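You operate a simulated robot arm through the tools that you are given. There is no shell and no other tool. Be economical: measure what you need, move in short steps, check, and stop when the job is done.

You are at the controls of a simulated robot arm. One attempt, no reset.

TASK
Switch on the mains, set both heat dials by the job card; at the ready lamp open the feed slide.
Fine: mains and heat stay on, the slide open; the screw stays stopped.

It is judged by the outcome, as a careful person would: the job done as asked, and still so three seconds after it is handed in. It fails if anything else is knocked over, pushed out of place, dropped, spilled or broken.

THE ROBOT
A 6-joint arm with a three-finger gripper, fixed in place. Base frame: the origin is at the foot of the arm, x ahead of it, y to its left, z up. Lengths are in mm, angles in degrees, forces in N, time in s.
Its first joint turns from -166.0 to 166.0 degrees. Payload 4.89 kg.
Tool frame: the origin (TCP) lies between the finger pads and is the grasp point; the fingertips stand 30 mm ahead of it; z points along the fingers, y is the line along which they close. Largest opening 164 mm; the body of the gripper starts 125 mm behind the TCP.
Orientation is that of the tool frame in the base frame, as a unit quaternion [w, x, y, z]. With the fingers straight down and closing along the base's y, the tool's x points along the base's -x, its y along +y and its z along -z.

THE INTERFACE
- The arm moves only by the tool send_rows. Its argument "deltas" is a list of rows, each an object (a shift or turn left out is 0, a gripper value left out holds the last) with "dp": the shift along the tool's x, y, z in mm, a list of three; "turn": the turn, a rotation vector about the tool's x, y, z in degrees, a list of three; "jaw": the finger opening in mm, from 0 to 164. In form: [{"dp": [x, y, z], "turn": [ax, ay, az], "jaw": jaw}, ...]. A call has 1 to 8 rows; each row shifts and turns the commanded pose from where the row before left it, along the tool's axes as they then stand. Rows are played at 5 a second. More than 50 mm and 8.6 degrees between two rows, or a gripper value outside its range, and nothing of the call is played. Where a pose cannot be reached the arm comes as near as it can. A force on the tool above 90 N (or 10 N above the force at the start of the call, whichever is more), or a blocked arm, ends the call early, and 0.2 s more pass. The fingers move at their own pace (about 108 mm/s each) and stop on an object; they squeeze with about 22 N. The grip force told is the motor's: it shows also when the fingers shut on nothing. Time passes only in rows, and 0.2 s behind the last, so rows that do not move let the fingers close. It gives the time, the measured TCP pose, the force on the tool (base axes), the opening and the grip force at its end, in the units of the frame above (readings bear some noise), with the torque about the TCP (base axes, N m) and any sound that the robot's microphone picked up.
- Cameras (640 x 400 px; columns grow to the right, rows downward): "scene" is fixed at [51, -649.9, 1550.3]; the picture's right is [0.09, -1.00, 0.00], its down [-0.63, -0.05, -0.77] and it looks along [0.77, 0.07, -0.64] (base axes); focal length 321 px, centre (320, 200). "wrist" rides on the gripper at [76, -2, -152] in the tool frame; the picture's right is [0.02, 1.00, 0.00], its down [-0.88, 0.02, -0.47] and it looks along [-0.47, 0.01, 0.88] (tool axes); focal length 247 px, centre (320, 200). There is no depth. A picture from a camera that has moved, and an enlarged one, comes with that camera's place and axes in the base frame and with its lens.
- get_image(camera): a new picture of that camera. No time passes.
- raise_lower(by): slides the trunk up (or, below 0, down) by that many mm; the arm rides with it, the base frame stays. It gives what a move gives, with no picture.
- inspect(camera, box): a new picture of the part [left, top, right, bottom] of that camera's present view, enlarged. No time passes.
- hand_in(): hands the job in; it is judged then, once.

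Go step by step. Nothing tells you positions but the pictures and the camera data: compare them with the known pose of the tool, close in by small moves and look again before you grip or let go. The budget is 120 turns and 76 pictures, counting those below and the enlarged ones. Unless the task says otherwise, let go and move clear before handing in, and close with one line.

The tools are called after "Request:" as a command line: name --argument value ..., lists and objects as JSON in quotes. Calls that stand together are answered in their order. send_rows: Moves the arm, as the interface text tells. Its arguments: {"type":"object","properties":{"deltas":{"type":"array"}},"required":["deltas"]} The other tools are called the same way: raise_lower (by) slides the trunk up or down; get_image (camera) takes a picture; inspect (camera, box) takes an enlarged picture of a part of a camera's view; hand_in () hands the job in.

At the start:

```text
clock: 0.0
tool_pos: [568.5, -314.9, 1192.3]
tcp_rot: [0.0, -0.001, 1.0, 0.0]
force: [0.8, 0.8, -0.6]
ft_torque: [-0.02, -0.01, -0.02]
opening: 164.2
gripper_force: 0.1
trunk travel left (down, up): [-175.0, 215.0]
```

scene: 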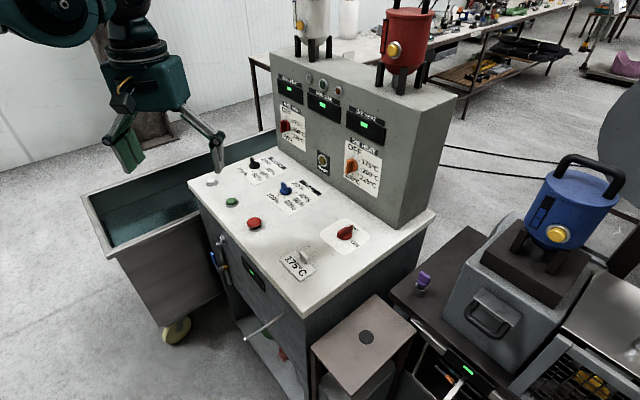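
wrist: 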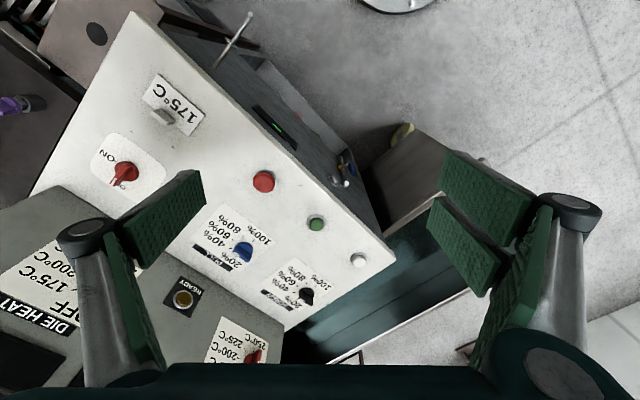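

I see an extruder console with a desk panel (red mains knob, dials, buttons, job card 175 °C) and an upright panel with two heat dials and a ready lamp. I'll enlarge the parts to read the labels first.

Request:
inspect --camera "scene" --box '[260, 60, 400, 150]'

Request:
inspect --camera "scene" --box '[330, 90, 430, 220]'

Request:
inspect --camera "scene" --box '[190, 140, 400, 290]'

Request:
inspect --camera "wrist" --box '[60, 60, 280, 240]'

Request:
inspect --camera "scene" --box '[270, 0, 450, 110]'

```text
4.44 times, centred on (330, 105) of scene
camera zoom: at [51.0, -649.9, 1550.3], right [0.09, -1.0, 0.0], down [-0.63, -0.05, -0.77], along [0.77, 0.07, -0.64], focal length 1425 px, centre (276, 622)
```

zoom: 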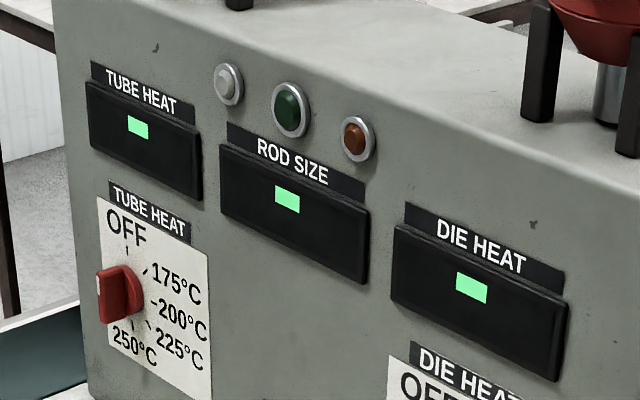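

```text
3.08 times, centred on (380, 155) of scene
camera zoom: at [51.0, -649.9, 1550.3], right [0.09, -1.0, 0.0], down [-0.63, -0.05, -0.77], along [0.77, 0.07, -0.64], focal length 986 px, centre (135, 338)
```

zoom: 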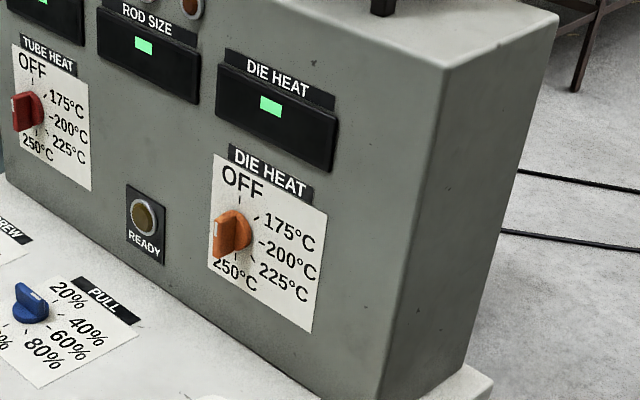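

```text
2.67 times, centred on (295, 215) of scene
camera zoom: at [51.0, -649.9, 1550.3], right [0.09, -1.0, 0.0], down [-0.63, -0.05, -0.77], along [0.77, 0.07, -0.64], focal length 855 px, centre (387, 160)
```

zoom: 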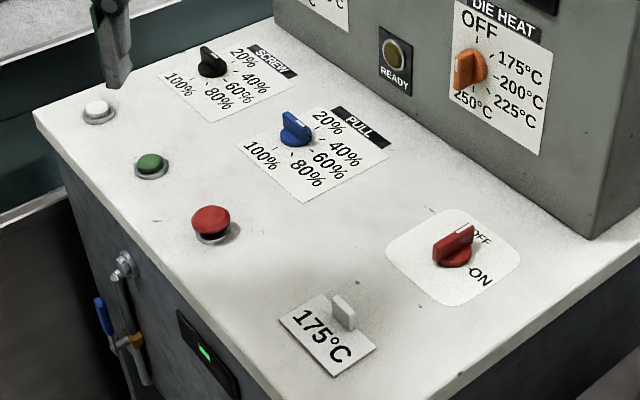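

```text
2.22 times, centred on (170, 150) of wrist
camera zoom: at [489.9, -316.4, 1345.2], right [-0.02, 1.0, 0.0], down [0.88, 0.02, 0.47], along [0.47, 0.01, -0.88], focal length 549 px, centre (653, 311)
```

zoom: 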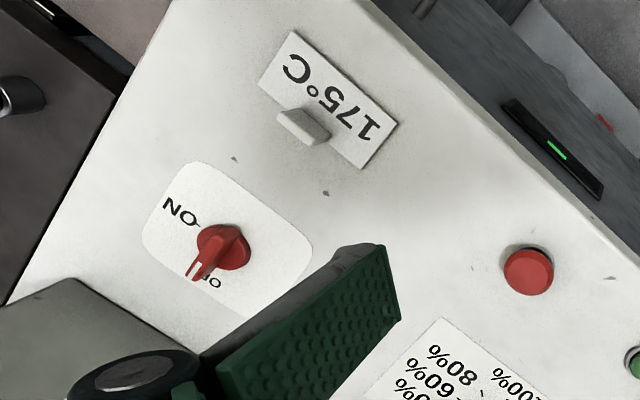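

```text
3.56 times, centred on (360, 55) of scene
camera zoom: at [51.0, -649.9, 1550.3], right [0.09, -1.0, 0.0], down [-0.63, -0.05, -0.77], along [0.77, 0.07, -0.64], focal length 1140 px, centre (178, 716)
```

zoom: 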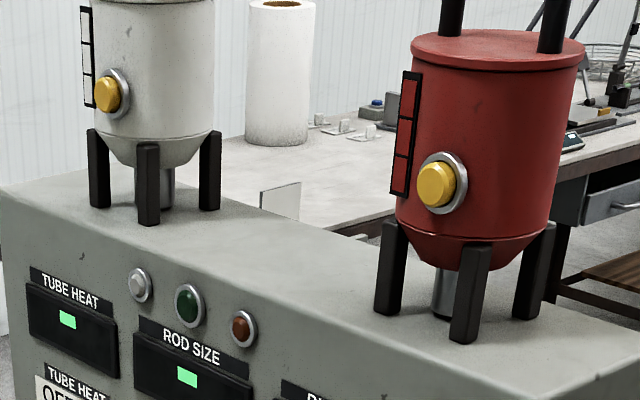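

The desk holds the mains knob (now at OFF) and the card reads 175 °C. I still need to find the feed slide, so I'll look at the front of the machine and the right side.

Request:
inspect --camera "scene" --box '[190, 220, 330, 370]'

Request:
inspect --camera "scene" --box '[400, 150, 640, 400]'

Request:
inspect --camera "wrist" --box '[200, 0, 460, 210]'

```text
2.67 times, centred on (260, 295) of scene
camera zoom: at [51.0, -649.9, 1550.3], right [0.09, -1.0, 0.0], down [-0.63, -0.05, -0.77], along [0.77, 0.07, -0.64], focal length 855 px, centre (480, -53)
```

zoom: 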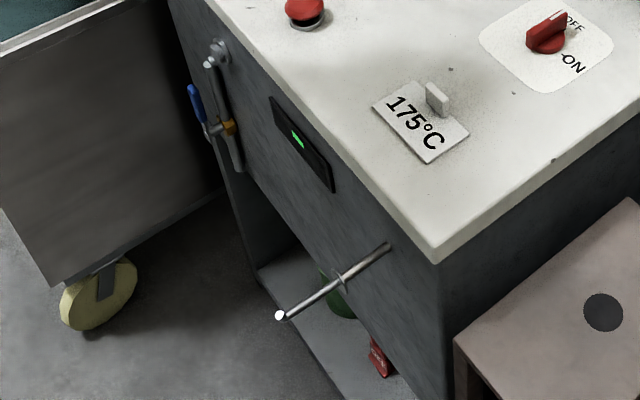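

```text
1.60 times, centred on (520, 275) of scene
camera zoom: at [51.0, -649.9, 1550.3], right [0.09, -1.0, 0.0], down [-0.63, -0.05, -0.77], along [0.77, 0.07, -0.64], focal length 513 px, centre (0, 80)
```

zoom: 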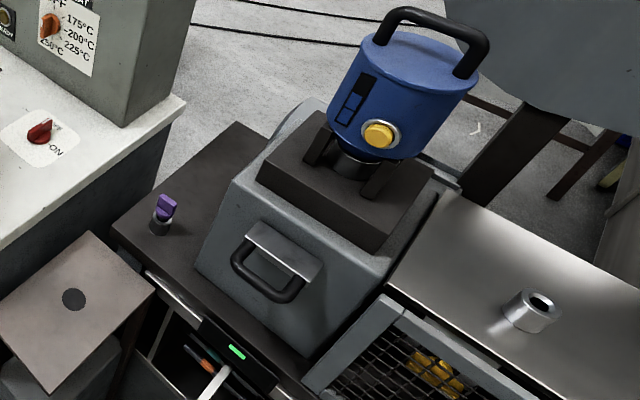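

```text
1.90 times, centred on (330, 105) of wrist
camera zoom: at [489.9, -316.4, 1345.2], right [-0.02, 1.0, 0.0], down [0.88, 0.02, 0.47], along [0.47, 0.01, -0.88], focal length 470 px, centre (301, 381)
```

zoom: 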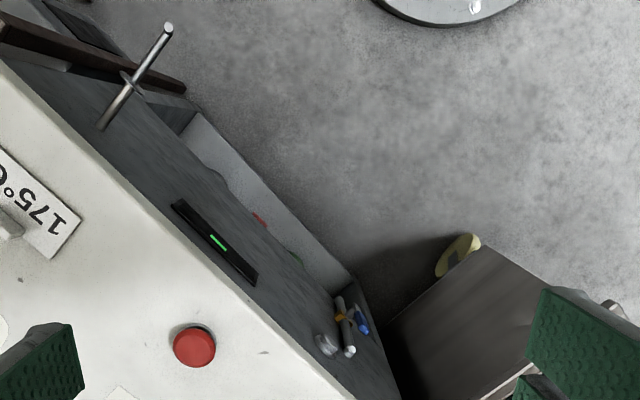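

The card says 175 °C and mains is at about (662,-666,930); the console front faces about (-0.7,0.7). I'll swing the tool 45° about its axis so that the wrist camera faces the console, tilt it up, and look for the feed slide.

Request:
send_rows --deltas '[{"turn": [0, 0, 7.5]}, {"turn": [0, 0, 7.5]}, {"turn": [0, 0, 7.5]}, {"turn": [0, 0, 7.5]}, {"turn": [0, 0, 7.5]}, {"turn": [0, 0, 7.5]}]'

Request:
get_image --camera "wrist"

```text
clock: 1.4
tool_pos: [567.1, -317.0, 1192.3]
tcp_rot: [0.0, 0.384, 0.923, 0.001]
force: [0.2, 0.4, 0.5]
ft_torque: [-0.01, 0.01, 0.0]
opening: 163.9
gripper_force: 0.0
trunk travel left (down, up): [-175.0, 215.0]
```

```text
65 pictures are left
camera wrist: at [511.4, -261.9, 1345.3], right [0.69, 0.72, 0.0], down [0.63, -0.61, 0.47], along [0.34, -0.33, -0.88], focal length 247 px, centre (320, 200)
```

wrist: 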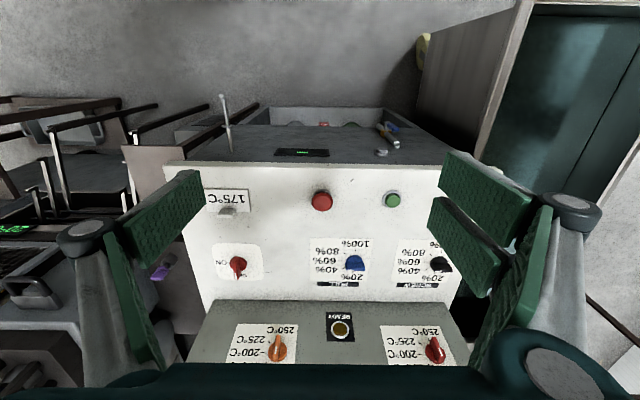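

The camera now faces the console squarely (image upside down). I'll back away and tilt upward to view the panel and hoppers.

Request:
send_rows --deltas '[{"dp": [40, 0, 0], "turn": [0, -8, 0]}, {"turn": [0, -8, 0]}, {"turn": [0, -8, 0]}, {"turn": [0, -8, 0]}, {"turn": [0, -8, 0]}]'

Request:
get_image --camera "wrist"

Request:
get_image --camera "scene"

```text
clock: 2.6
tool_pos: [539.1, -287.6, 1193.0]
tcp_rot: [0.317, 0.359, 0.868, -0.131]
force: [-0.3, -0.5, -1.6]
ft_torque: [0.04, 0.16, -0.06]
opening: 164.1
gripper_force: 0.0
trunk travel left (down, up): [-175.0, 215.0]
```

```text
64 pictures are left
camera wrist: at [426.7, -177.5, 1260.1], right [0.7, 0.72, -0.01], down [0.27, -0.25, 0.93], along [0.66, -0.65, -0.37], focal length 247 px, centre (320, 200)
```

wrist: 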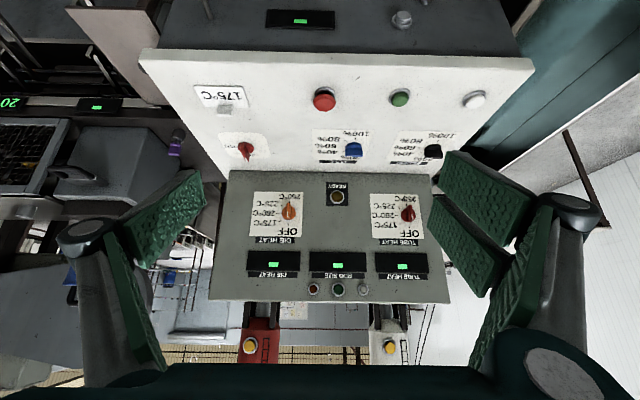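

```text
63 pictures are left
```

scene: 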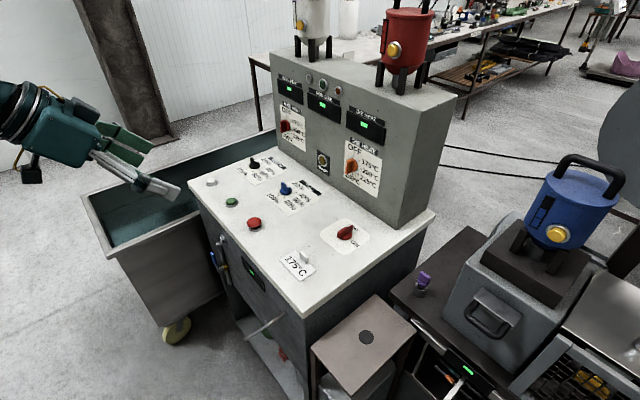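

Both dials, lamp and card are visible. I still have no certain feed slide, so I'll enlarge the candidates: the hopper bases, the front-left fittings, the rod, and the tab on the card.

Request:
inspect --camera "wrist" --box '[200, 240, 460, 390]'

Request:
inspect --camera "scene" --box '[200, 230, 250, 300]'

Request:
inspect --camera "wrist" --box '[0, 60, 280, 240]'

Request:
inspect --camera "scene" --box '[275, 240, 325, 290]'

```text
2.46 times, centred on (330, 315) of wrist
camera zoom: at [426.7, -177.5, 1260.1], right [0.7, 0.72, -0.01], down [0.27, -0.25, 0.93], along [0.66, -0.65, -0.37], focal length 608 px, centre (295, -83)
```

zoom: 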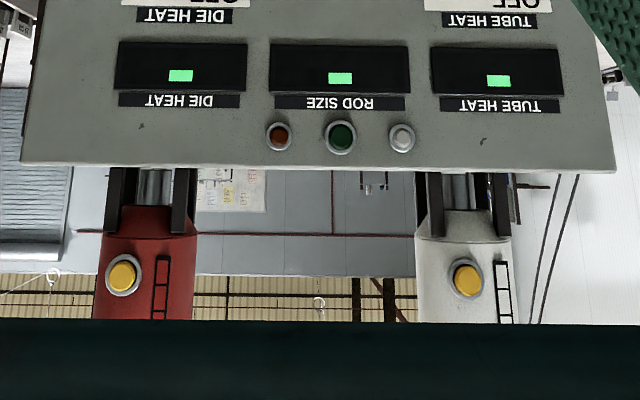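

```text
5.71 times, centred on (225, 265) of scene
camera zoom: at [51.0, -649.9, 1550.3], right [0.09, -1.0, 0.0], down [-0.63, -0.05, -0.77], along [0.77, 0.07, -0.64], focal length 1832 px, centre (863, -171)
```

zoom: 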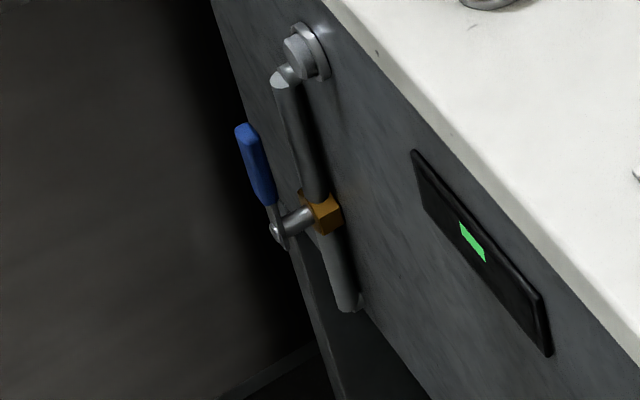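

```text
2.22 times, centred on (140, 150) of wrist
camera zoom: at [426.7, -177.5, 1260.1], right [0.7, 0.72, -0.01], down [0.27, -0.25, 0.93], along [0.66, -0.65, -0.37], focal length 549 px, centre (720, 311)
```

zoom: 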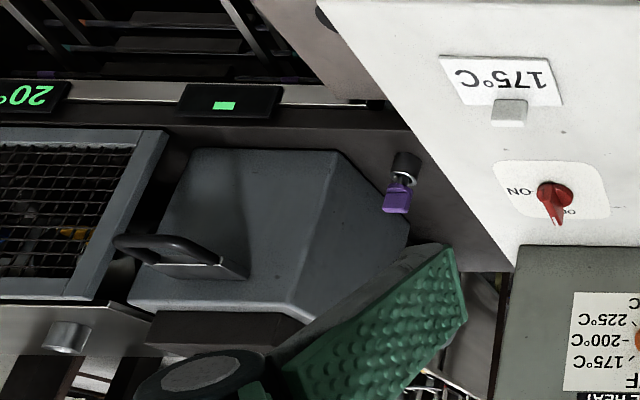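

```text
8.00 times, centred on (300, 265) of scene
camera zoom: at [51.0, -649.9, 1550.3], right [0.09, -1.0, 0.0], down [-0.63, -0.05, -0.77], along [0.77, 0.07, -0.64], focal length 2565 px, centre (480, -320)
```

zoom: 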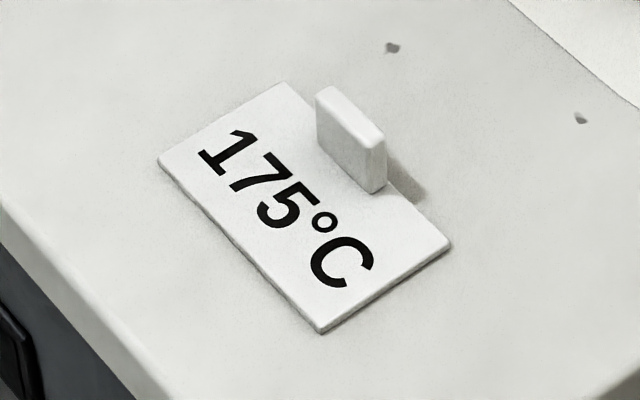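

The hoppers have nothing obvious at their bases except a throat tube and the yellow button. I'll lower the trunk and look at the front rod and valve more closely.

Request:
raise_lower --by -120

Request:
send_rows --deltas '[{"turn": [0, 8, 0]}, {"dp": [0, -40, -20], "turn": [0, 8, 0]}, {"dp": [0, -40, -20], "turn": [0, 8, 0]}]'

Request:
get_image --camera "wrist"

```text
clock: 4.1
tool_pos: [537.9, -287.3, 1072.8]
tcp_rot: [0.316, 0.36, 0.868, -0.131]
force: [0.2, 0.5, 0.9]
ft_torque: [0.0, 0.04, 0.01]
opening: 163.9
gripper_force: 0.0
trunk travel left (down, up): [-55.0, 335.0]
```

```text
clock: 4.9
tool_pos: [466.2, -331.6, 1107.7]
tcp_rot: [0.128, 0.378, 0.915, -0.053]
force: [-0.2, 0.8, -0.1]
ft_torque: [-0.14, -0.06, -0.01]
opening: 163.8
gripper_force: 0.1
trunk travel left (down, up): [-55.0, 335.0]
```

```text
58 pictures are left
camera wrist: at [384.4, -249.3, 1233.0], right [0.69, 0.72, -0.01], down [0.52, -0.49, 0.7], along [0.5, -0.48, -0.72], focal length 247 px, centre (320, 200)
```

wrist: 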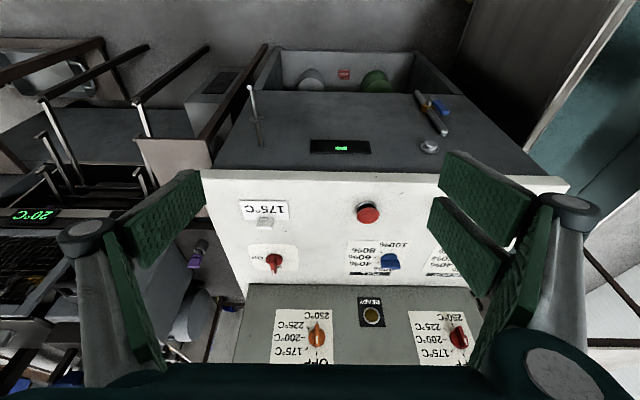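

The front now shows the rod, a display, a small knob and a valve pipe. I'll enlarge these.

Request:
inspect --camera "wrist" --box '[210, 60, 310, 170]'

Request:
inspect --camera "wrist" --box '[380, 70, 480, 170]'

```text
3.64 times, centred on (260, 115) of wrist
camera zoom: at [384.4, -249.3, 1233.0], right [0.69, 0.72, -0.01], down [0.52, -0.49, 0.7], along [0.5, -0.48, -0.72], focal length 898 px, centre (538, 509)
```

zoom: 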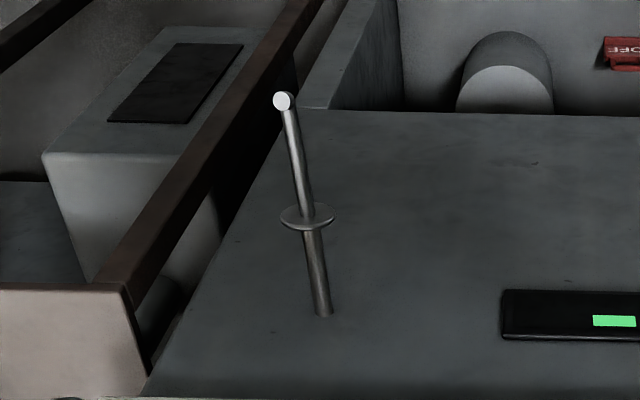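

```text
4.00 times, centred on (430, 120) of wrist
camera zoom: at [384.4, -249.3, 1233.0], right [0.69, 0.72, -0.01], down [0.52, -0.49, 0.7], along [0.5, -0.48, -0.72], focal length 988 px, centre (-120, 520)
```

zoom: 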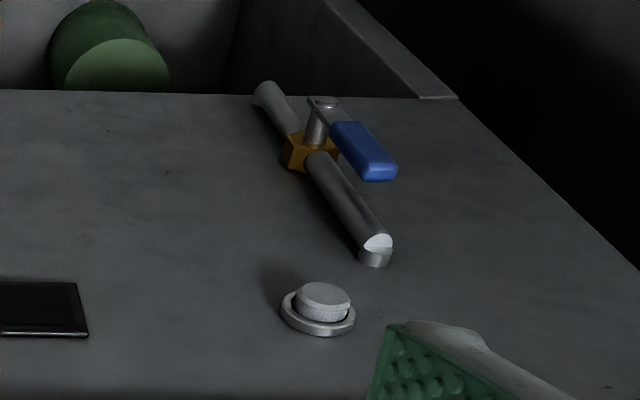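

Rod and valve pipe look like fixed fittings (spool spindle, water valve). I'll go up and look at the console top and behind it, where the hoppers are.

Request:
raise_lower --by 280

Request:
send_rows --deltas '[{"dp": [0, 40, 0], "turn": [0, -8, 0]}, {"dp": [0, 40, 0], "turn": [0, -8, 0]}, {"dp": [0, 40, 0], "turn": [0, -2, 0]}]'

Request:
get_image --camera "wrist"

```text
clock: 7.7
tool_pos: [468.1, -331.3, 1386.7]
tcp_rot: [0.128, 0.379, 0.915, -0.053]
force: [0.1, 0.2, 0.9]
ft_torque: [0.02, -0.01, -0.01]
opening: 164.0
gripper_force: 0.1
trunk travel left (down, up): [-335.0, 55.0]
```

```text
clock: 8.5
tool_pos: [552.2, -244.7, 1387.2]
tcp_rot: [0.27, 0.366, 0.884, -0.112]
force: [-2.2, 1.7, 1.4]
ft_torque: [-0.09, -0.14, 0.03]
opening: 163.8
gripper_force: 0.0
trunk travel left (down, up): [-335.0, 55.0]
```

```text
55 pictures are left
camera wrist: at [445.4, -140.0, 1470.9], right [0.69, 0.72, -0.01], down [0.34, -0.32, 0.89], along [0.63, -0.62, -0.46], focal length 247 px, centre (320, 200)
```

wrist: 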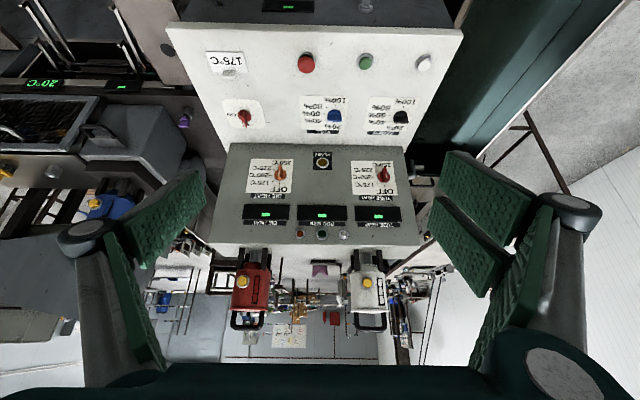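

Request:
inspect --camera "wrist" --box '[200, 220, 430, 360]'

Request:
inspect --camera "wrist" --box '[0, 60, 210, 240]'

Request:
inspect --camera "scene" --box '[440, 170, 640, 290]'

Request:
inspect --camera "scene" --box '[380, 240, 520, 350]'

```text
2.78 times, centred on (315, 290) of wrist
camera zoom: at [445.4, -140.0, 1470.9], right [0.69, 0.72, -0.01], down [0.34, -0.32, 0.89], along [0.63, -0.62, -0.46], focal length 687 px, centre (334, -50)
```

zoom: 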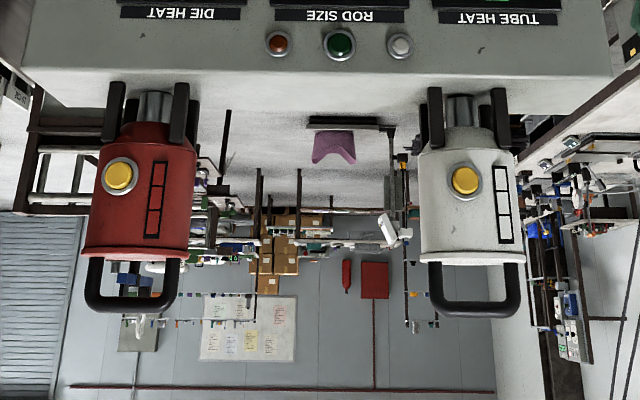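

```text
2.22 times, centred on (105, 150) of wrist
camera zoom: at [445.4, -140.0, 1470.9], right [0.69, 0.72, -0.01], down [0.34, -0.32, 0.89], along [0.63, -0.62, -0.46], focal length 549 px, centre (798, 311)
```

zoom: 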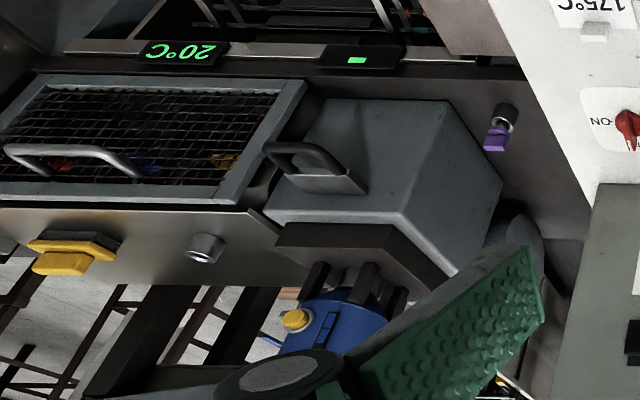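

```text
3.20 times, centred on (540, 230) of scene
camera zoom: at [51.0, -649.9, 1550.3], right [0.09, -1.0, 0.0], down [-0.63, -0.05, -0.77], along [0.77, 0.07, -0.64], focal length 1026 px, centre (-384, 104)
```

zoom: 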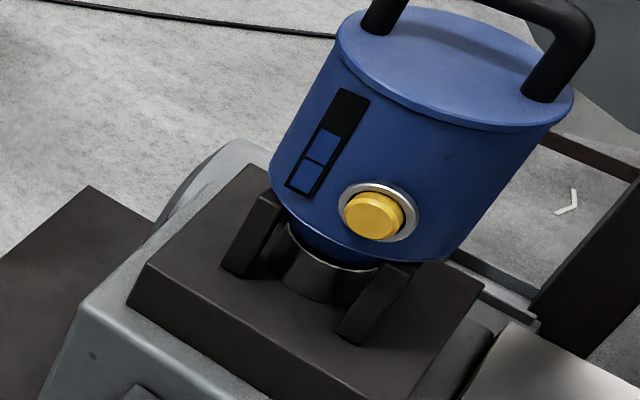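

```text
3.64 times, centred on (450, 295) of scene
camera zoom: at [51.0, -649.9, 1550.3], right [0.09, -1.0, 0.0], down [-0.63, -0.05, -0.77], along [0.77, 0.07, -0.64], focal length 1166 px, centre (-153, -146)
```

zoom: 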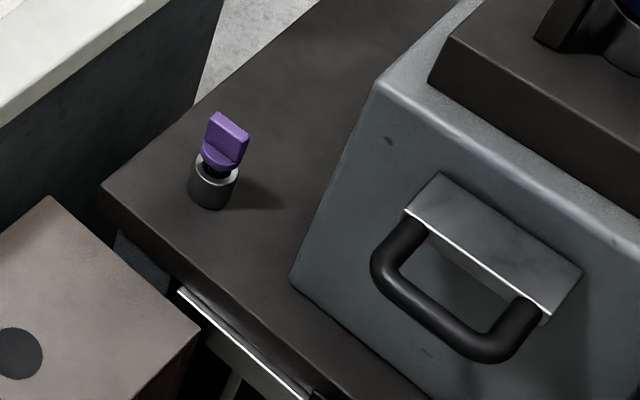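

The plate with the black handle in the grey housing under the blue hopper looks like the feed slide, at about (403,-937,1000), within reach. Now I'll zoom on the mains and dials for pointer directions.

Request:
inspect --camera "wrist" --box '[215, 90, 275, 130]'

Request:
inspect --camera "wrist" --box '[240, 140, 410, 240]'

```text
10.00 times, centred on (245, 110) of wrist
camera zoom: at [445.4, -140.0, 1470.9], right [0.69, 0.72, -0.01], down [0.34, -0.32, 0.89], along [0.63, -0.62, -0.46], focal length 2470 px, centre (1070, 1100)
```

zoom: 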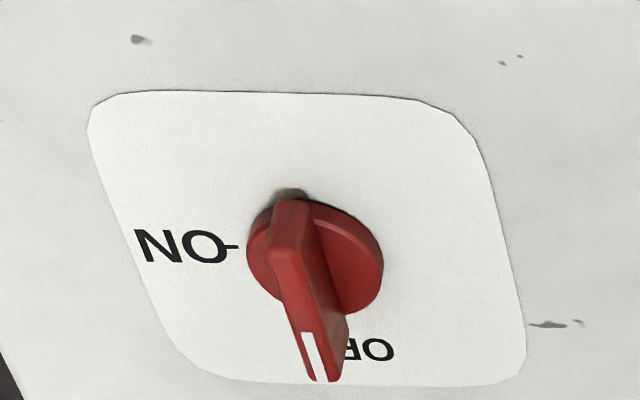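

```text
3.76 times, centred on (325, 190) of wrist
camera zoom: at [445.4, -140.0, 1470.9], right [0.69, 0.72, -0.01], down [0.34, -0.32, 0.89], along [0.63, -0.62, -0.46], focal length 930 px, centre (301, 238)
```

zoom: 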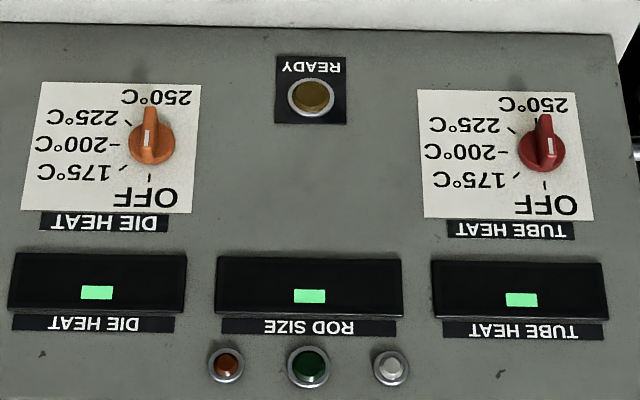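

Mains must turn 90° clockwise (12→3 o'clock); heat dials OFF at 12, 175 at about 1:30. I'll set the tool upright and travel above the mains knob.

Request:
send_rows --deltas '[{"turn": [0, 8.5, 0]}, {"turn": [0, 8.5, 0]}, {"turn": [0, 8.5, 0]}, {"turn": [0, 8.5, 0], "jaw": 80}, {"dp": [-42, -24, 0]}, {"dp": [-42, -24, 0]}, {"dp": [-42, -24, 0]}, {"dp": [-42, -24, 0]}]'

Request:
raise_lower --by -200

```text
clock: 10.3
tool_pos: [603.6, -433.7, 1388.3]
tcp_rot: [0.001, 0.382, 0.924, 0.0]
force: [-0.2, 0.5, 0.7]
ft_torque: [-0.14, -0.01, -0.02]
opening: 79.8
gripper_force: 0.0
trunk travel left (down, up): [-335.0, 55.0]
```

```text
clock: 12.5
tool_pos: [604.2, -432.9, 1188.5]
tcp_rot: [0.0, 0.382, 0.924, 0.0]
force: [-0.4, -0.3, 0.1]
ft_torque: [0.02, 0.03, -0.02]
opening: 80.2
gripper_force: 0.1
trunk travel left (down, up): [-135.0, 255.0]
```

Continuing over the mains knob, then I'll look.

Request:
send_rows --deltas '[{"dp": [-42, -24, 0]}, {"dp": [-42, -24, 0]}, {"dp": [-42, -24, 0]}, {"dp": [-42, -24, 20]}, {"dp": [-40, -26, 40]}]'

Request:
get_image --camera "wrist"

Request:
inspect --camera "scene" --box '[200, 60, 480, 310]'

```text
refused: row 4 steps farther than a row can; nothing moved
```

```text
48 pictures are left
camera wrist: at [547.8, -379.5, 1340.2], right [0.69, 0.72, 0.0], down [0.64, -0.61, 0.47], along [0.34, -0.33, -0.88], focal length 247 px, centre (320, 200)
```

wrist: 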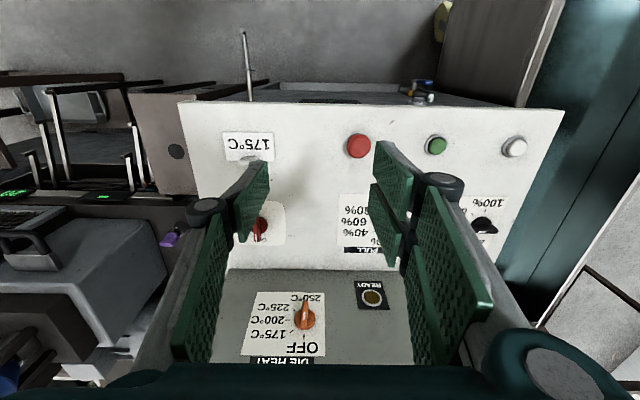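

```text
1.60 times, centred on (340, 185) of scene
camera zoom: at [51.0, -649.9, 1550.3], right [0.09, -1.0, 0.0], down [-0.63, -0.05, -0.77], along [0.77, 0.07, -0.64], focal length 513 px, centre (288, 224)
```

zoom: 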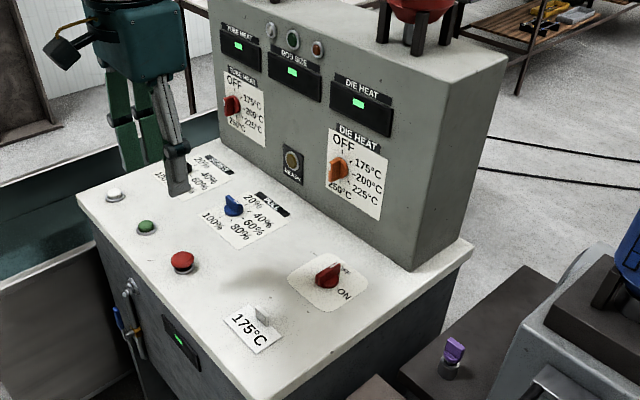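

Refused for step size only. Repeating with smaller steps.

Request:
send_rows --deltas '[{"dp": [-42, -24, 0]}, {"dp": [-42, -24, 0]}, {"dp": [-42, -24, 0]}, {"dp": [-42, -24, 0]}, {"dp": [-30, -20, 30]}, {"dp": [-10, -6, 40]}]'

Request:
get_image --camera "wrist"

Request:
inspect --camera "scene" --box '[200, 60, 480, 310]'

```text
clock: 13.9
tool_pos: [663.8, -666.7, 1117.2]
tcp_rot: [-0.001, 0.382, 0.924, 0.0]
force: [0.0, 0.4, 1.4]
ft_torque: [-0.16, -0.07, 0.02]
opening: 80.1
gripper_force: 0.1
trunk travel left (down, up): [-135.0, 255.0]
```

```text
46 pictures are left
camera wrist: at [608.2, -612.9, 1269.7], right [0.69, 0.72, 0.0], down [0.64, -0.61, 0.47], along [0.34, -0.33, -0.88], focal length 247 px, centre (320, 200)
```

wrist: 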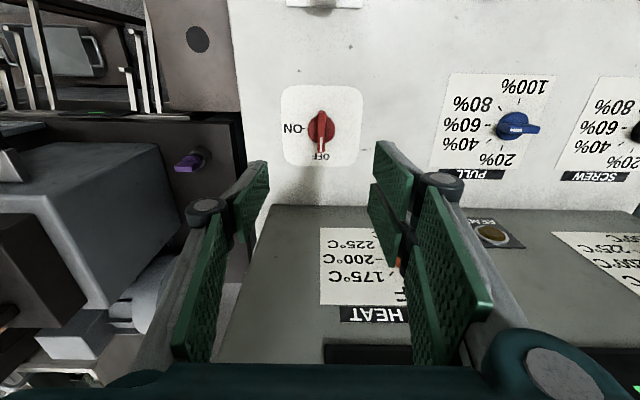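

```text
1.60 times, centred on (340, 185) of scene
camera zoom: at [51.0, -649.9, 1550.3], right [0.09, -1.0, 0.0], down [-0.63, -0.05, -0.77], along [0.77, 0.07, -0.64], focal length 513 px, centre (288, 224)
```

zoom: 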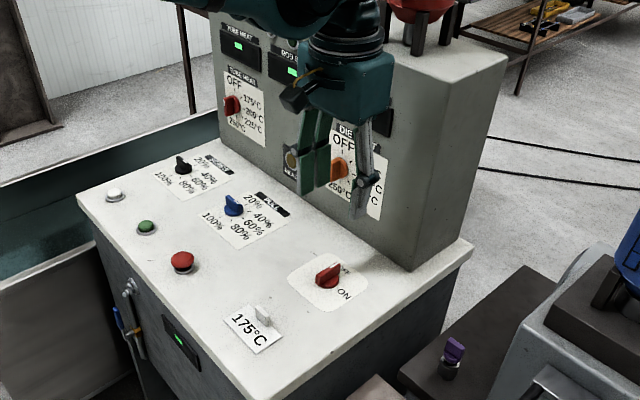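

The knob is directly under the TCP. Descending to just above the desk with open fingers.

Request:
send_rows --deltas '[{"dp": [0, 0, 45], "jaw": 70}, {"dp": [0, 0, 45]}, {"dp": [0, 0, 45]}, {"dp": [0, 0, 17]}]'

Request:
get_image --camera "wrist"

Request:
inspect --camera "scene" --box '[280, 150, 430, 280]'

```text
clock: 14.9
tool_pos: [663.3, -666.6, 965.7]
tcp_rot: [0.0, 0.383, 0.924, 0.0]
force: [0.1, 0.5, -0.4]
ft_torque: [0.03, -0.01, -0.03]
opening: 69.8
gripper_force: 0.1
trunk travel left (down, up): [-135.0, 255.0]
```

```text
44 pictures are left
camera wrist: at [608.4, -612.9, 1117.1], right [0.69, 0.72, 0.0], down [0.64, -0.61, 0.47], along [0.34, -0.33, -0.88], focal length 247 px, centre (320, 200)
```

wrist: 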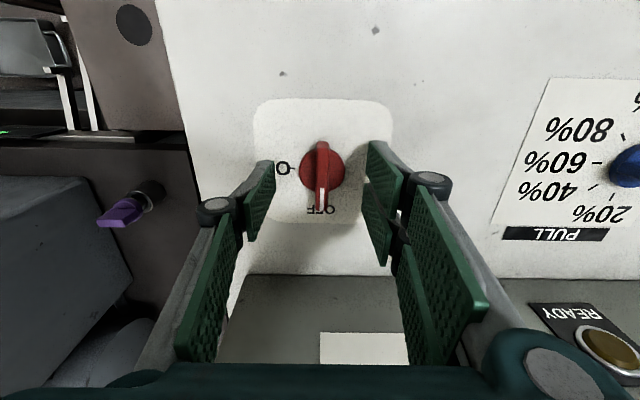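

```text
3.08 times, centred on (355, 215) of scene
camera zoom: at [51.0, -649.9, 1550.3], right [0.09, -1.0, 0.0], down [-0.63, -0.05, -0.77], along [0.77, 0.07, -0.64], focal length 986 px, centre (212, 154)
```

zoom: 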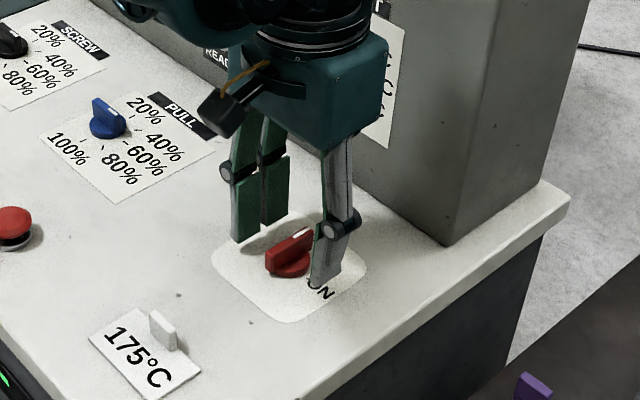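

Knob sits between the fingers. Lowering a little more and closing.

Request:
send_rows --deltas '[{"dp": [0, 0, 8]}, {"dp": [0, 0, 6]}, {"jaw": 0}, {}, {}]'

Request:
get_image --camera "wrist"

```text
clock: 16.1
tool_pos: [664.7, -666.3, 951.9]
tcp_rot: [0.0, 0.382, 0.924, -0.001]
force: [4.2, 10.1, -1.1]
ft_torque: [0.24, -0.23, -0.04]
opening: 35.8
gripper_force: 45.0
trunk travel left (down, up): [-135.0, 255.0]
```

```text
42 pictures are left
camera wrist: at [609.1, -612.3, 1104.1], right [0.69, 0.72, 0.0], down [0.64, -0.61, 0.47], along [0.34, -0.33, -0.88], focal length 247 px, centre (320, 200)
```

wrist: 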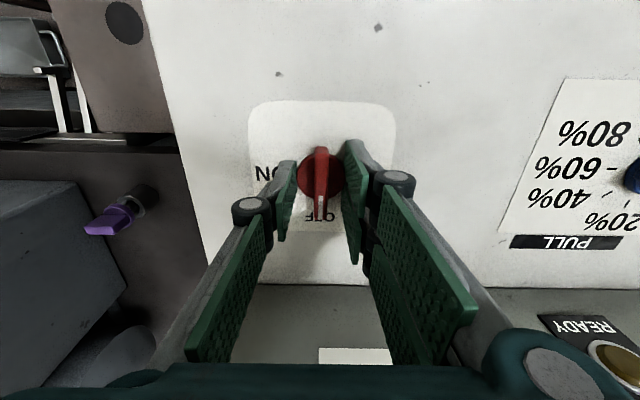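

The fingers have closed on the disc base (36 mm). I'll open, rise about 14 mm to the bar, and close again.

Request:
send_rows --deltas '[{"jaw": 50}, {"dp": [0, 0, -14]}, {}, {"jaw": 0}, {}, {}]'

Request:
get_image --camera "wrist"

```text
clock: 17.5
tool_pos: [664.7, -664.4, 965.5]
tcp_rot: [0.0, 0.383, 0.924, 0.0]
force: [11.9, 13.8, -2.3]
ft_torque: [0.62, -0.01, -0.01]
opening: 9.6
gripper_force: 45.3
trunk travel left (down, up): [-135.0, 255.0]
```

```text
41 pictures are left
camera wrist: at [609.5, -611.8, 1118.3], right [0.69, 0.72, 0.0], down [0.64, -0.61, 0.47], along [0.34, -0.33, -0.88], focal length 247 px, centre (320, 200)
```

wrist: 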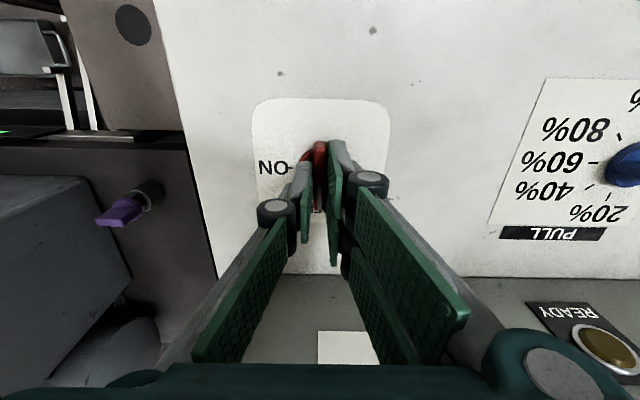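

Bar gripped. I'll shift 2 mm to ease the side load and rotate clockwise (+z) in steps.

Request:
send_rows --deltas '[{"dp": [0, 2, 0]}, {"turn": [0, 0, 8]}, {"turn": [0, 0, 8]}, {"turn": [0, 0, 8]}, {"turn": [0, 0, 8]}]'

```text
clock: 18.7
tool_pos: [665.5, -666.1, 965.6]
tcp_rot: [-0.001, 0.625, 0.781, 0.0]
force: [-5.5, -0.4, 1.1]
ft_torque: [-0.06, 0.15, 0.04]
opening: 9.7
gripper_force: 45.3
trunk travel left (down, up): [-135.0, 255.0]
```

Turning freely. Continuing to 90°.

Request:
send_rows --deltas '[{"turn": [0, 0, 8]}, {"turn": [0, 0, 8]}, {"turn": [0, 0, 8]}, {"turn": [0, 0, 8]}, {"turn": [0, 0, 8]}, {"turn": [0, 0, 8]}, {"turn": [0, 0, 8]}, {"turn": [0, 0, 2]}]'

Request:
get_image --camera "scene"

```text
clock: 20.5
tool_pos: [663.6, -665.5, 965.6]
tcp_rot: [0.0, 0.925, 0.381, 0.0]
force: [-32.9, -3.6, -2.4]
ft_torque: [-0.19, 0.94, 0.13]
opening: 9.8
gripper_force: 44.8
trunk travel left (down, up): [-135.0, 255.0]
```

```text
40 pictures are left
```

scene: 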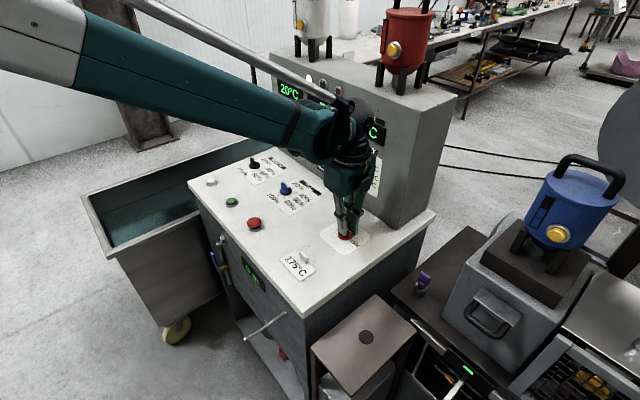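

Displays are lit (20 °C), so mains is on. I'll release, rise, and turn the wrist back.

Request:
send_rows --deltas '[{"jaw": 50}, {}, {"dp": [0, 0, -45]}, {"dp": [0, 0, -45]}, {"dp": [0, 0, -45]}]'

Request:
send_rows --deltas '[{"turn": [0, 0, -8.5]}, {"turn": [0, 0, -8.5]}, {"turn": [0, 0, -8.5]}, {"turn": [0, 0, -8.5]}, {"turn": [0, 0, -8.5]}, {"turn": [0, 0, -8.5]}, {"turn": [0, 0, -8.5]}, {"turn": [0, 0, -8.5]}]'

Request:
send_rows --deltas '[{"turn": [0, 0, -8.5]}, {"turn": [0, 0, -8.5]}, {"turn": [0, 0, -5]}, {"dp": [48, 0, 0]}, {"dp": [48, 0, 0]}, {"dp": [48, 0, 0]}, {"dp": [48, 0, 0]}, {"dp": [48, 0, 0]}]'

Request:
get_image --camera "wrist"

Request:
inspect --camera "scene" --box '[240, 60, 440, 280]'

```text
clock: 21.7
tool_pos: [666.6, -664.7, 1100.7]
tcp_rot: [0.0, 0.924, 0.383, 0.001]
force: [0.9, -0.3, -0.6]
ft_torque: [0.13, 0.07, 0.02]
opening: 50.0
gripper_force: 0.1
trunk travel left (down, up): [-135.0, 255.0]
```

```text
clock: 23.5
tool_pos: [664.7, -664.7, 1101.2]
tcp_rot: [-0.001, 0.552, 0.834, 0.0]
force: [-0.2, 0.1, 0.1]
ft_torque: [0.03, 0.01, 0.01]
opening: 50.3
gripper_force: 0.0
trunk travel left (down, up): [-135.0, 255.0]
```

```text
clock: 25.3
tool_pos: [495.4, -496.6, 1098.5]
tcp_rot: [0.0, 0.383, 0.924, -0.001]
force: [1.6, -1.5, -1.1]
ft_torque: [0.24, 0.25, 0.02]
opening: 49.8
gripper_force: 0.1
trunk travel left (down, up): [-135.0, 255.0]
```

```text
39 pictures are left
camera wrist: at [439.4, -442.5, 1252.9], right [0.69, 0.72, 0.0], down [0.64, -0.61, 0.47], along [0.34, -0.33, -0.88], focal length 247 px, centre (320, 200)
```

wrist: 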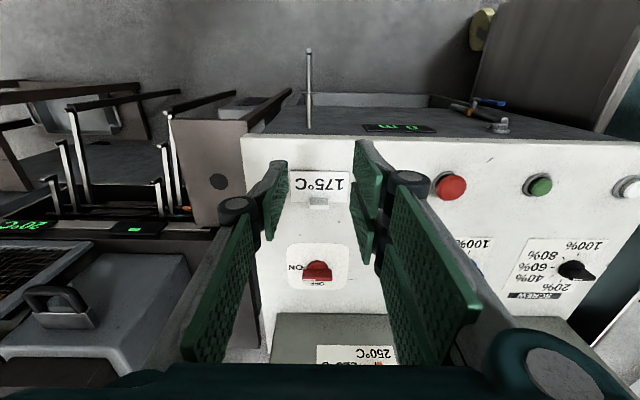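

```text
1.82 times, centred on (340, 170) of scene
camera zoom: at [51.0, -649.9, 1550.3], right [0.09, -1.0, 0.0], down [-0.63, -0.05, -0.77], along [0.77, 0.07, -0.64], focal length 583 px, centre (284, 254)
```

zoom: 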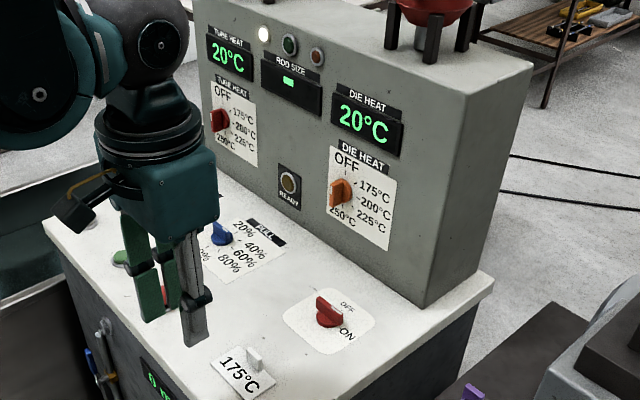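

Mains is ON and the displays read 20 °C. Next, tilt the tool near-horizontal (8° down) facing the panel for the die-heat dial at about (809,-669,1050).

Request:
send_rows --deltas '[{"turn": [0, -8.2, 0]}, {"turn": [0, -8.2, 0]}, {"turn": [0, -8.2, 0]}, {"turn": [0, -8.2, 0]}, {"turn": [0, -8.2, 0]}]'

Request:
send_rows --deltas '[{"turn": [0, -8.2, 0]}, {"turn": [0, -8.2, 0]}, {"turn": [0, -8.2, 0]}, {"turn": [0, -8.2, 0]}, {"turn": [0, -8.2, 0]}]'

Request:
get_image --camera "wrist"

```text
clock: 26.5
tool_pos: [495.8, -495.4, 1100.6]
tcp_rot: [0.324, 0.359, 0.865, -0.134]
force: [1.3, -0.8, -0.4]
ft_torque: [0.06, 0.08, 0.0]
opening: 49.8
gripper_force: 0.0
trunk travel left (down, up): [-135.0, 255.0]
```

```text
clock: 27.7
tool_pos: [495.1, -494.5, 1101.1]
tcp_rot: [0.607, 0.288, 0.696, -0.251]
force: [-1.4, 1.0, 0.5]
ft_torque: [0.05, 0.06, -0.03]
opening: 50.1
gripper_force: 0.0
trunk travel left (down, up): [-135.0, 255.0]
```

```text
37 pictures are left
camera wrist: at [379.6, -380.5, 1046.4], right [0.71, 0.71, -0.02], down [-0.23, 0.26, 0.94], along [0.67, -0.66, 0.35], focal length 247 px, centre (320, 200)
```

wrist: 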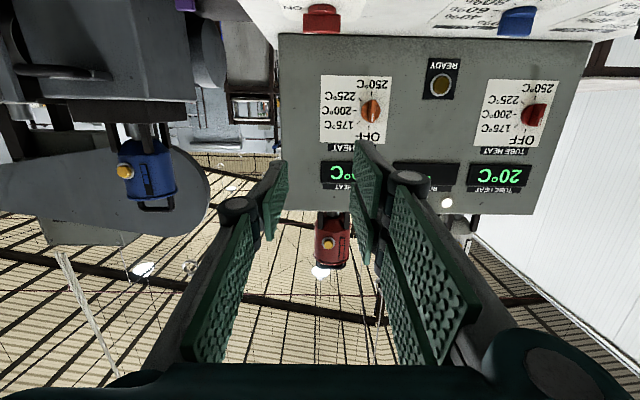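

Triangulation agrees: die knob (808,-669,1051), tube knob (1037,-448,1050). Moving to a standoff in front of the die dial.

Request:
send_rows --deltas '[{"dp": [0.5, 16.4, 41.5]}, {"dp": [0.5, 16.4, 41.5]}, {"dp": [0.5, 16.4, 41.5]}, {"dp": [0.5, 16.4, 41.5]}, {"dp": [0.5, 16.4, 41.5]}, {"dp": [0.5, 16.4, 41.5]}]'

Request:
get_image --camera "wrist"

Request:
inspect --camera "scene" --box '[240, 60, 440, 280]'

```text
clock: 29.1
tool_pos: [739.4, -599.9, 1064.6]
tcp_rot: [0.607, 0.289, 0.697, -0.251]
force: [-0.5, 0.4, 1.7]
ft_torque: [0.1, 0.08, 0.09]
opening: 49.9
gripper_force: 0.1
trunk travel left (down, up): [-135.0, 255.0]
```

```text
36 pictures are left
camera wrist: at [623.8, -486.2, 1009.6], right [0.71, 0.71, -0.02], down [-0.23, 0.26, 0.94], along [0.67, -0.66, 0.35], focal length 247 px, centre (320, 200)
```

wrist: 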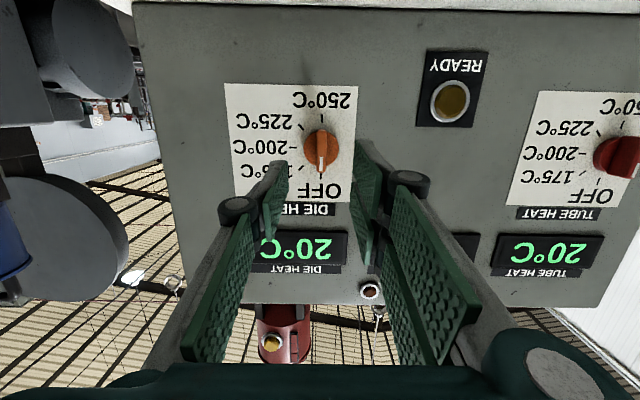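

```text
1.82 times, centred on (340, 170) of scene
camera zoom: at [51.0, -649.9, 1550.3], right [0.09, -1.0, 0.0], down [-0.63, -0.05, -0.77], along [0.77, 0.07, -0.64], focal length 583 px, centre (284, 254)
```

zoom: 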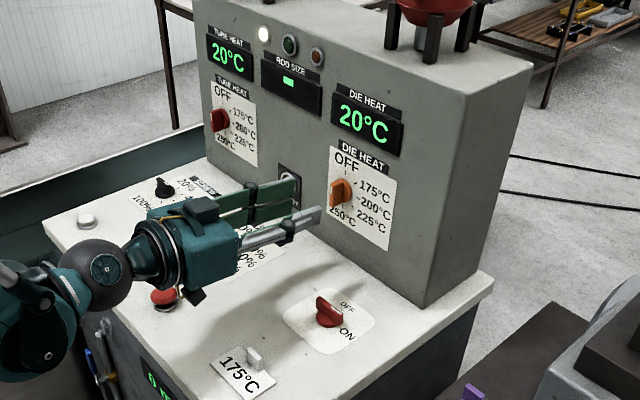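

Aligned. Advancing 65 mm with open fingers, then closing on the bar.

Request:
send_rows --deltas '[{"dp": [0, 0, 25]}, {"dp": [0, 0, 25]}, {"dp": [0, 0, 14]}, {"jaw": 0}, {}, {}]'

Request:
get_image --camera "wrist"

```text
clock: 30.5
tool_pos: [785.5, -644.0, 1052.6]
tcp_rot: [0.606, 0.289, 0.697, -0.252]
force: [14.6, 8.1, 7.4]
ft_torque: [-0.01, -0.16, 0.49]
opening: 9.9
gripper_force: 45.2
trunk travel left (down, up): [-135.0, 255.0]
```

```text
34 pictures are left
camera wrist: at [669.3, -530.3, 999.8], right [0.7, 0.71, -0.02], down [-0.23, 0.26, 0.94], along [0.67, -0.66, 0.35], focal length 247 px, centre (320, 200)
```

wrist: 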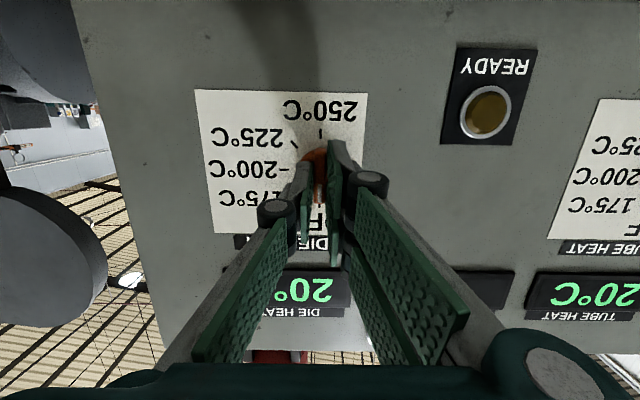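

Bar gripped (9.9 mm). Ease the side load and rotate 45° clockwise.

Request:
send_rows --deltas '[{"dp": [0, 2, 0]}, {"turn": [0, 0, 7.5]}, {"turn": [0, 0, 7.5]}, {"turn": [0, 0, 7.5]}, {"turn": [0, 0, 7.5]}, {"turn": [0, 0, 7.5]}, {"turn": [0, 0, 7.5]}, {}]'

Request:
inspect --camera "scene" --box '[320, 90, 420, 210]'

```text
clock: 32.3
tool_pos: [785.1, -642.9, 1053.4]
tcp_rot: [0.656, 0.535, 0.532, 0.001]
force: [-7.3, -6.0, 1.2]
ft_torque: [-0.53, -0.44, -0.63]
opening: 9.8
gripper_force: 44.7
trunk travel left (down, up): [-135.0, 255.0]
```

```text
3.33 times, centred on (370, 150) of scene
camera zoom: at [51.0, -649.9, 1550.3], right [0.09, -1.0, 0.0], down [-0.63, -0.05, -0.77], along [0.77, 0.07, -0.64], focal length 1069 px, centre (153, 367)
```

zoom: 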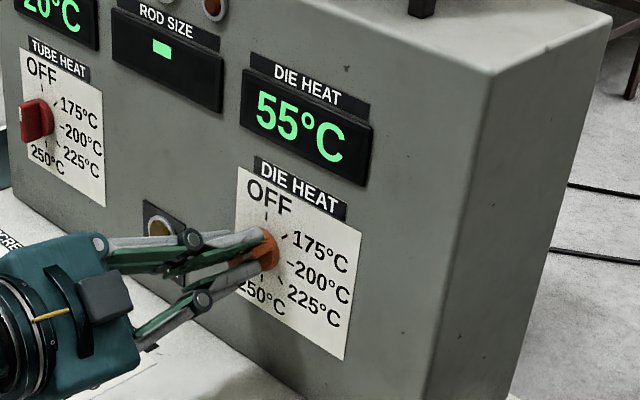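

Die heat is rising (55 °C). Release, back off, untwist, and check the pointer.

Request:
send_rows --deltas '[{"jaw": 50}, {}, {"dp": [0, 0, -40]}, {"dp": [0, 0, -45]}, {"turn": [0, 0, -8.5]}, {"turn": [0, 0, -8.5]}, {"turn": [0, 0, -8.5]}, {"turn": [0, 0, -8.5]}]'

Request:
send_rows --deltas '[{"turn": [0, 0, -8.5]}, {"turn": [0, 0, -2.5]}]'

Request:
get_image --camera "wrist"

```text
clock: 34.1
tool_pos: [726.2, -584.2, 1065.1]
tcp_rot: [0.627, 0.354, 0.667, -0.192]
force: [-0.4, -0.1, 0.0]
ft_torque: [-0.01, 0.02, 0.0]
opening: 50.2
gripper_force: 0.1
trunk travel left (down, up): [-135.0, 255.0]
```

```text
clock: 34.7
tool_pos: [725.9, -585.3, 1066.8]
tcp_rot: [0.606, 0.288, 0.697, -0.252]
force: [-0.4, 0.0, 0.3]
ft_torque: [-0.02, 0.01, 0.02]
opening: 49.9
gripper_force: 0.1
trunk travel left (down, up): [-135.0, 255.0]
```

```text
32 pictures are left
camera wrist: at [610.2, -469.9, 1011.5], right [0.7, 0.71, -0.02], down [-0.23, 0.26, 0.94], along [0.67, -0.66, 0.35], focal length 247 px, centre (320, 200)
```

wrist: 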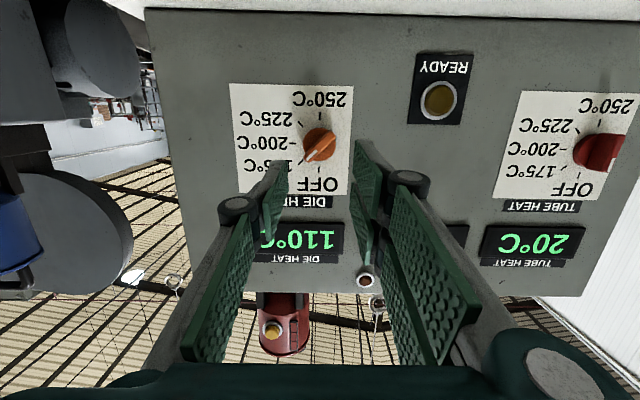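

The die pointer is on 175. Moving sideways 317 mm to the tube dial.

Request:
send_rows --deltas '[{"dp": [0, 45.3, 0]}, {"dp": [0, 45.3, 0]}, {"dp": [0, 45.3, 0]}, {"dp": [0, 45.3, 0]}, {"dp": [0, 45.3, 0]}, {"dp": [0, 45.3, 0]}, {"dp": [0, 45.3, 0]}]'

Request:
get_image --camera "wrist"

```text
clock: 36.3
tool_pos: [949.2, -360.9, 1067.5]
tcp_rot: [0.606, 0.29, 0.697, -0.251]
force: [-1.4, -0.6, 0.2]
ft_torque: [0.08, 0.01, 0.26]
opening: 50.1
gripper_force: 0.1
trunk travel left (down, up): [-135.0, 255.0]
```

```text
31 pictures are left
camera wrist: at [833.8, -246.5, 1013.4], right [0.71, 0.71, -0.02], down [-0.23, 0.26, 0.94], along [0.67, -0.66, 0.35], focal length 247 px, centre (320, 200)
```

wrist: 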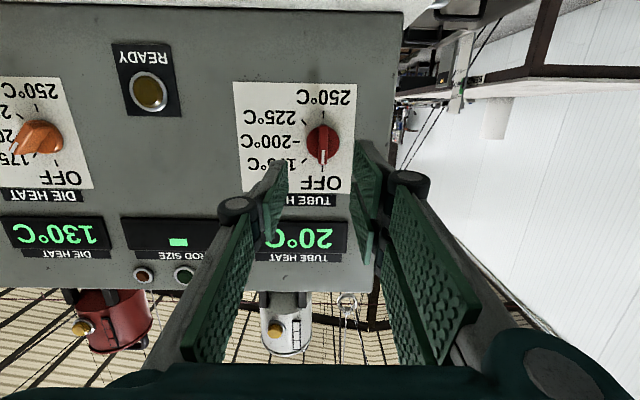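

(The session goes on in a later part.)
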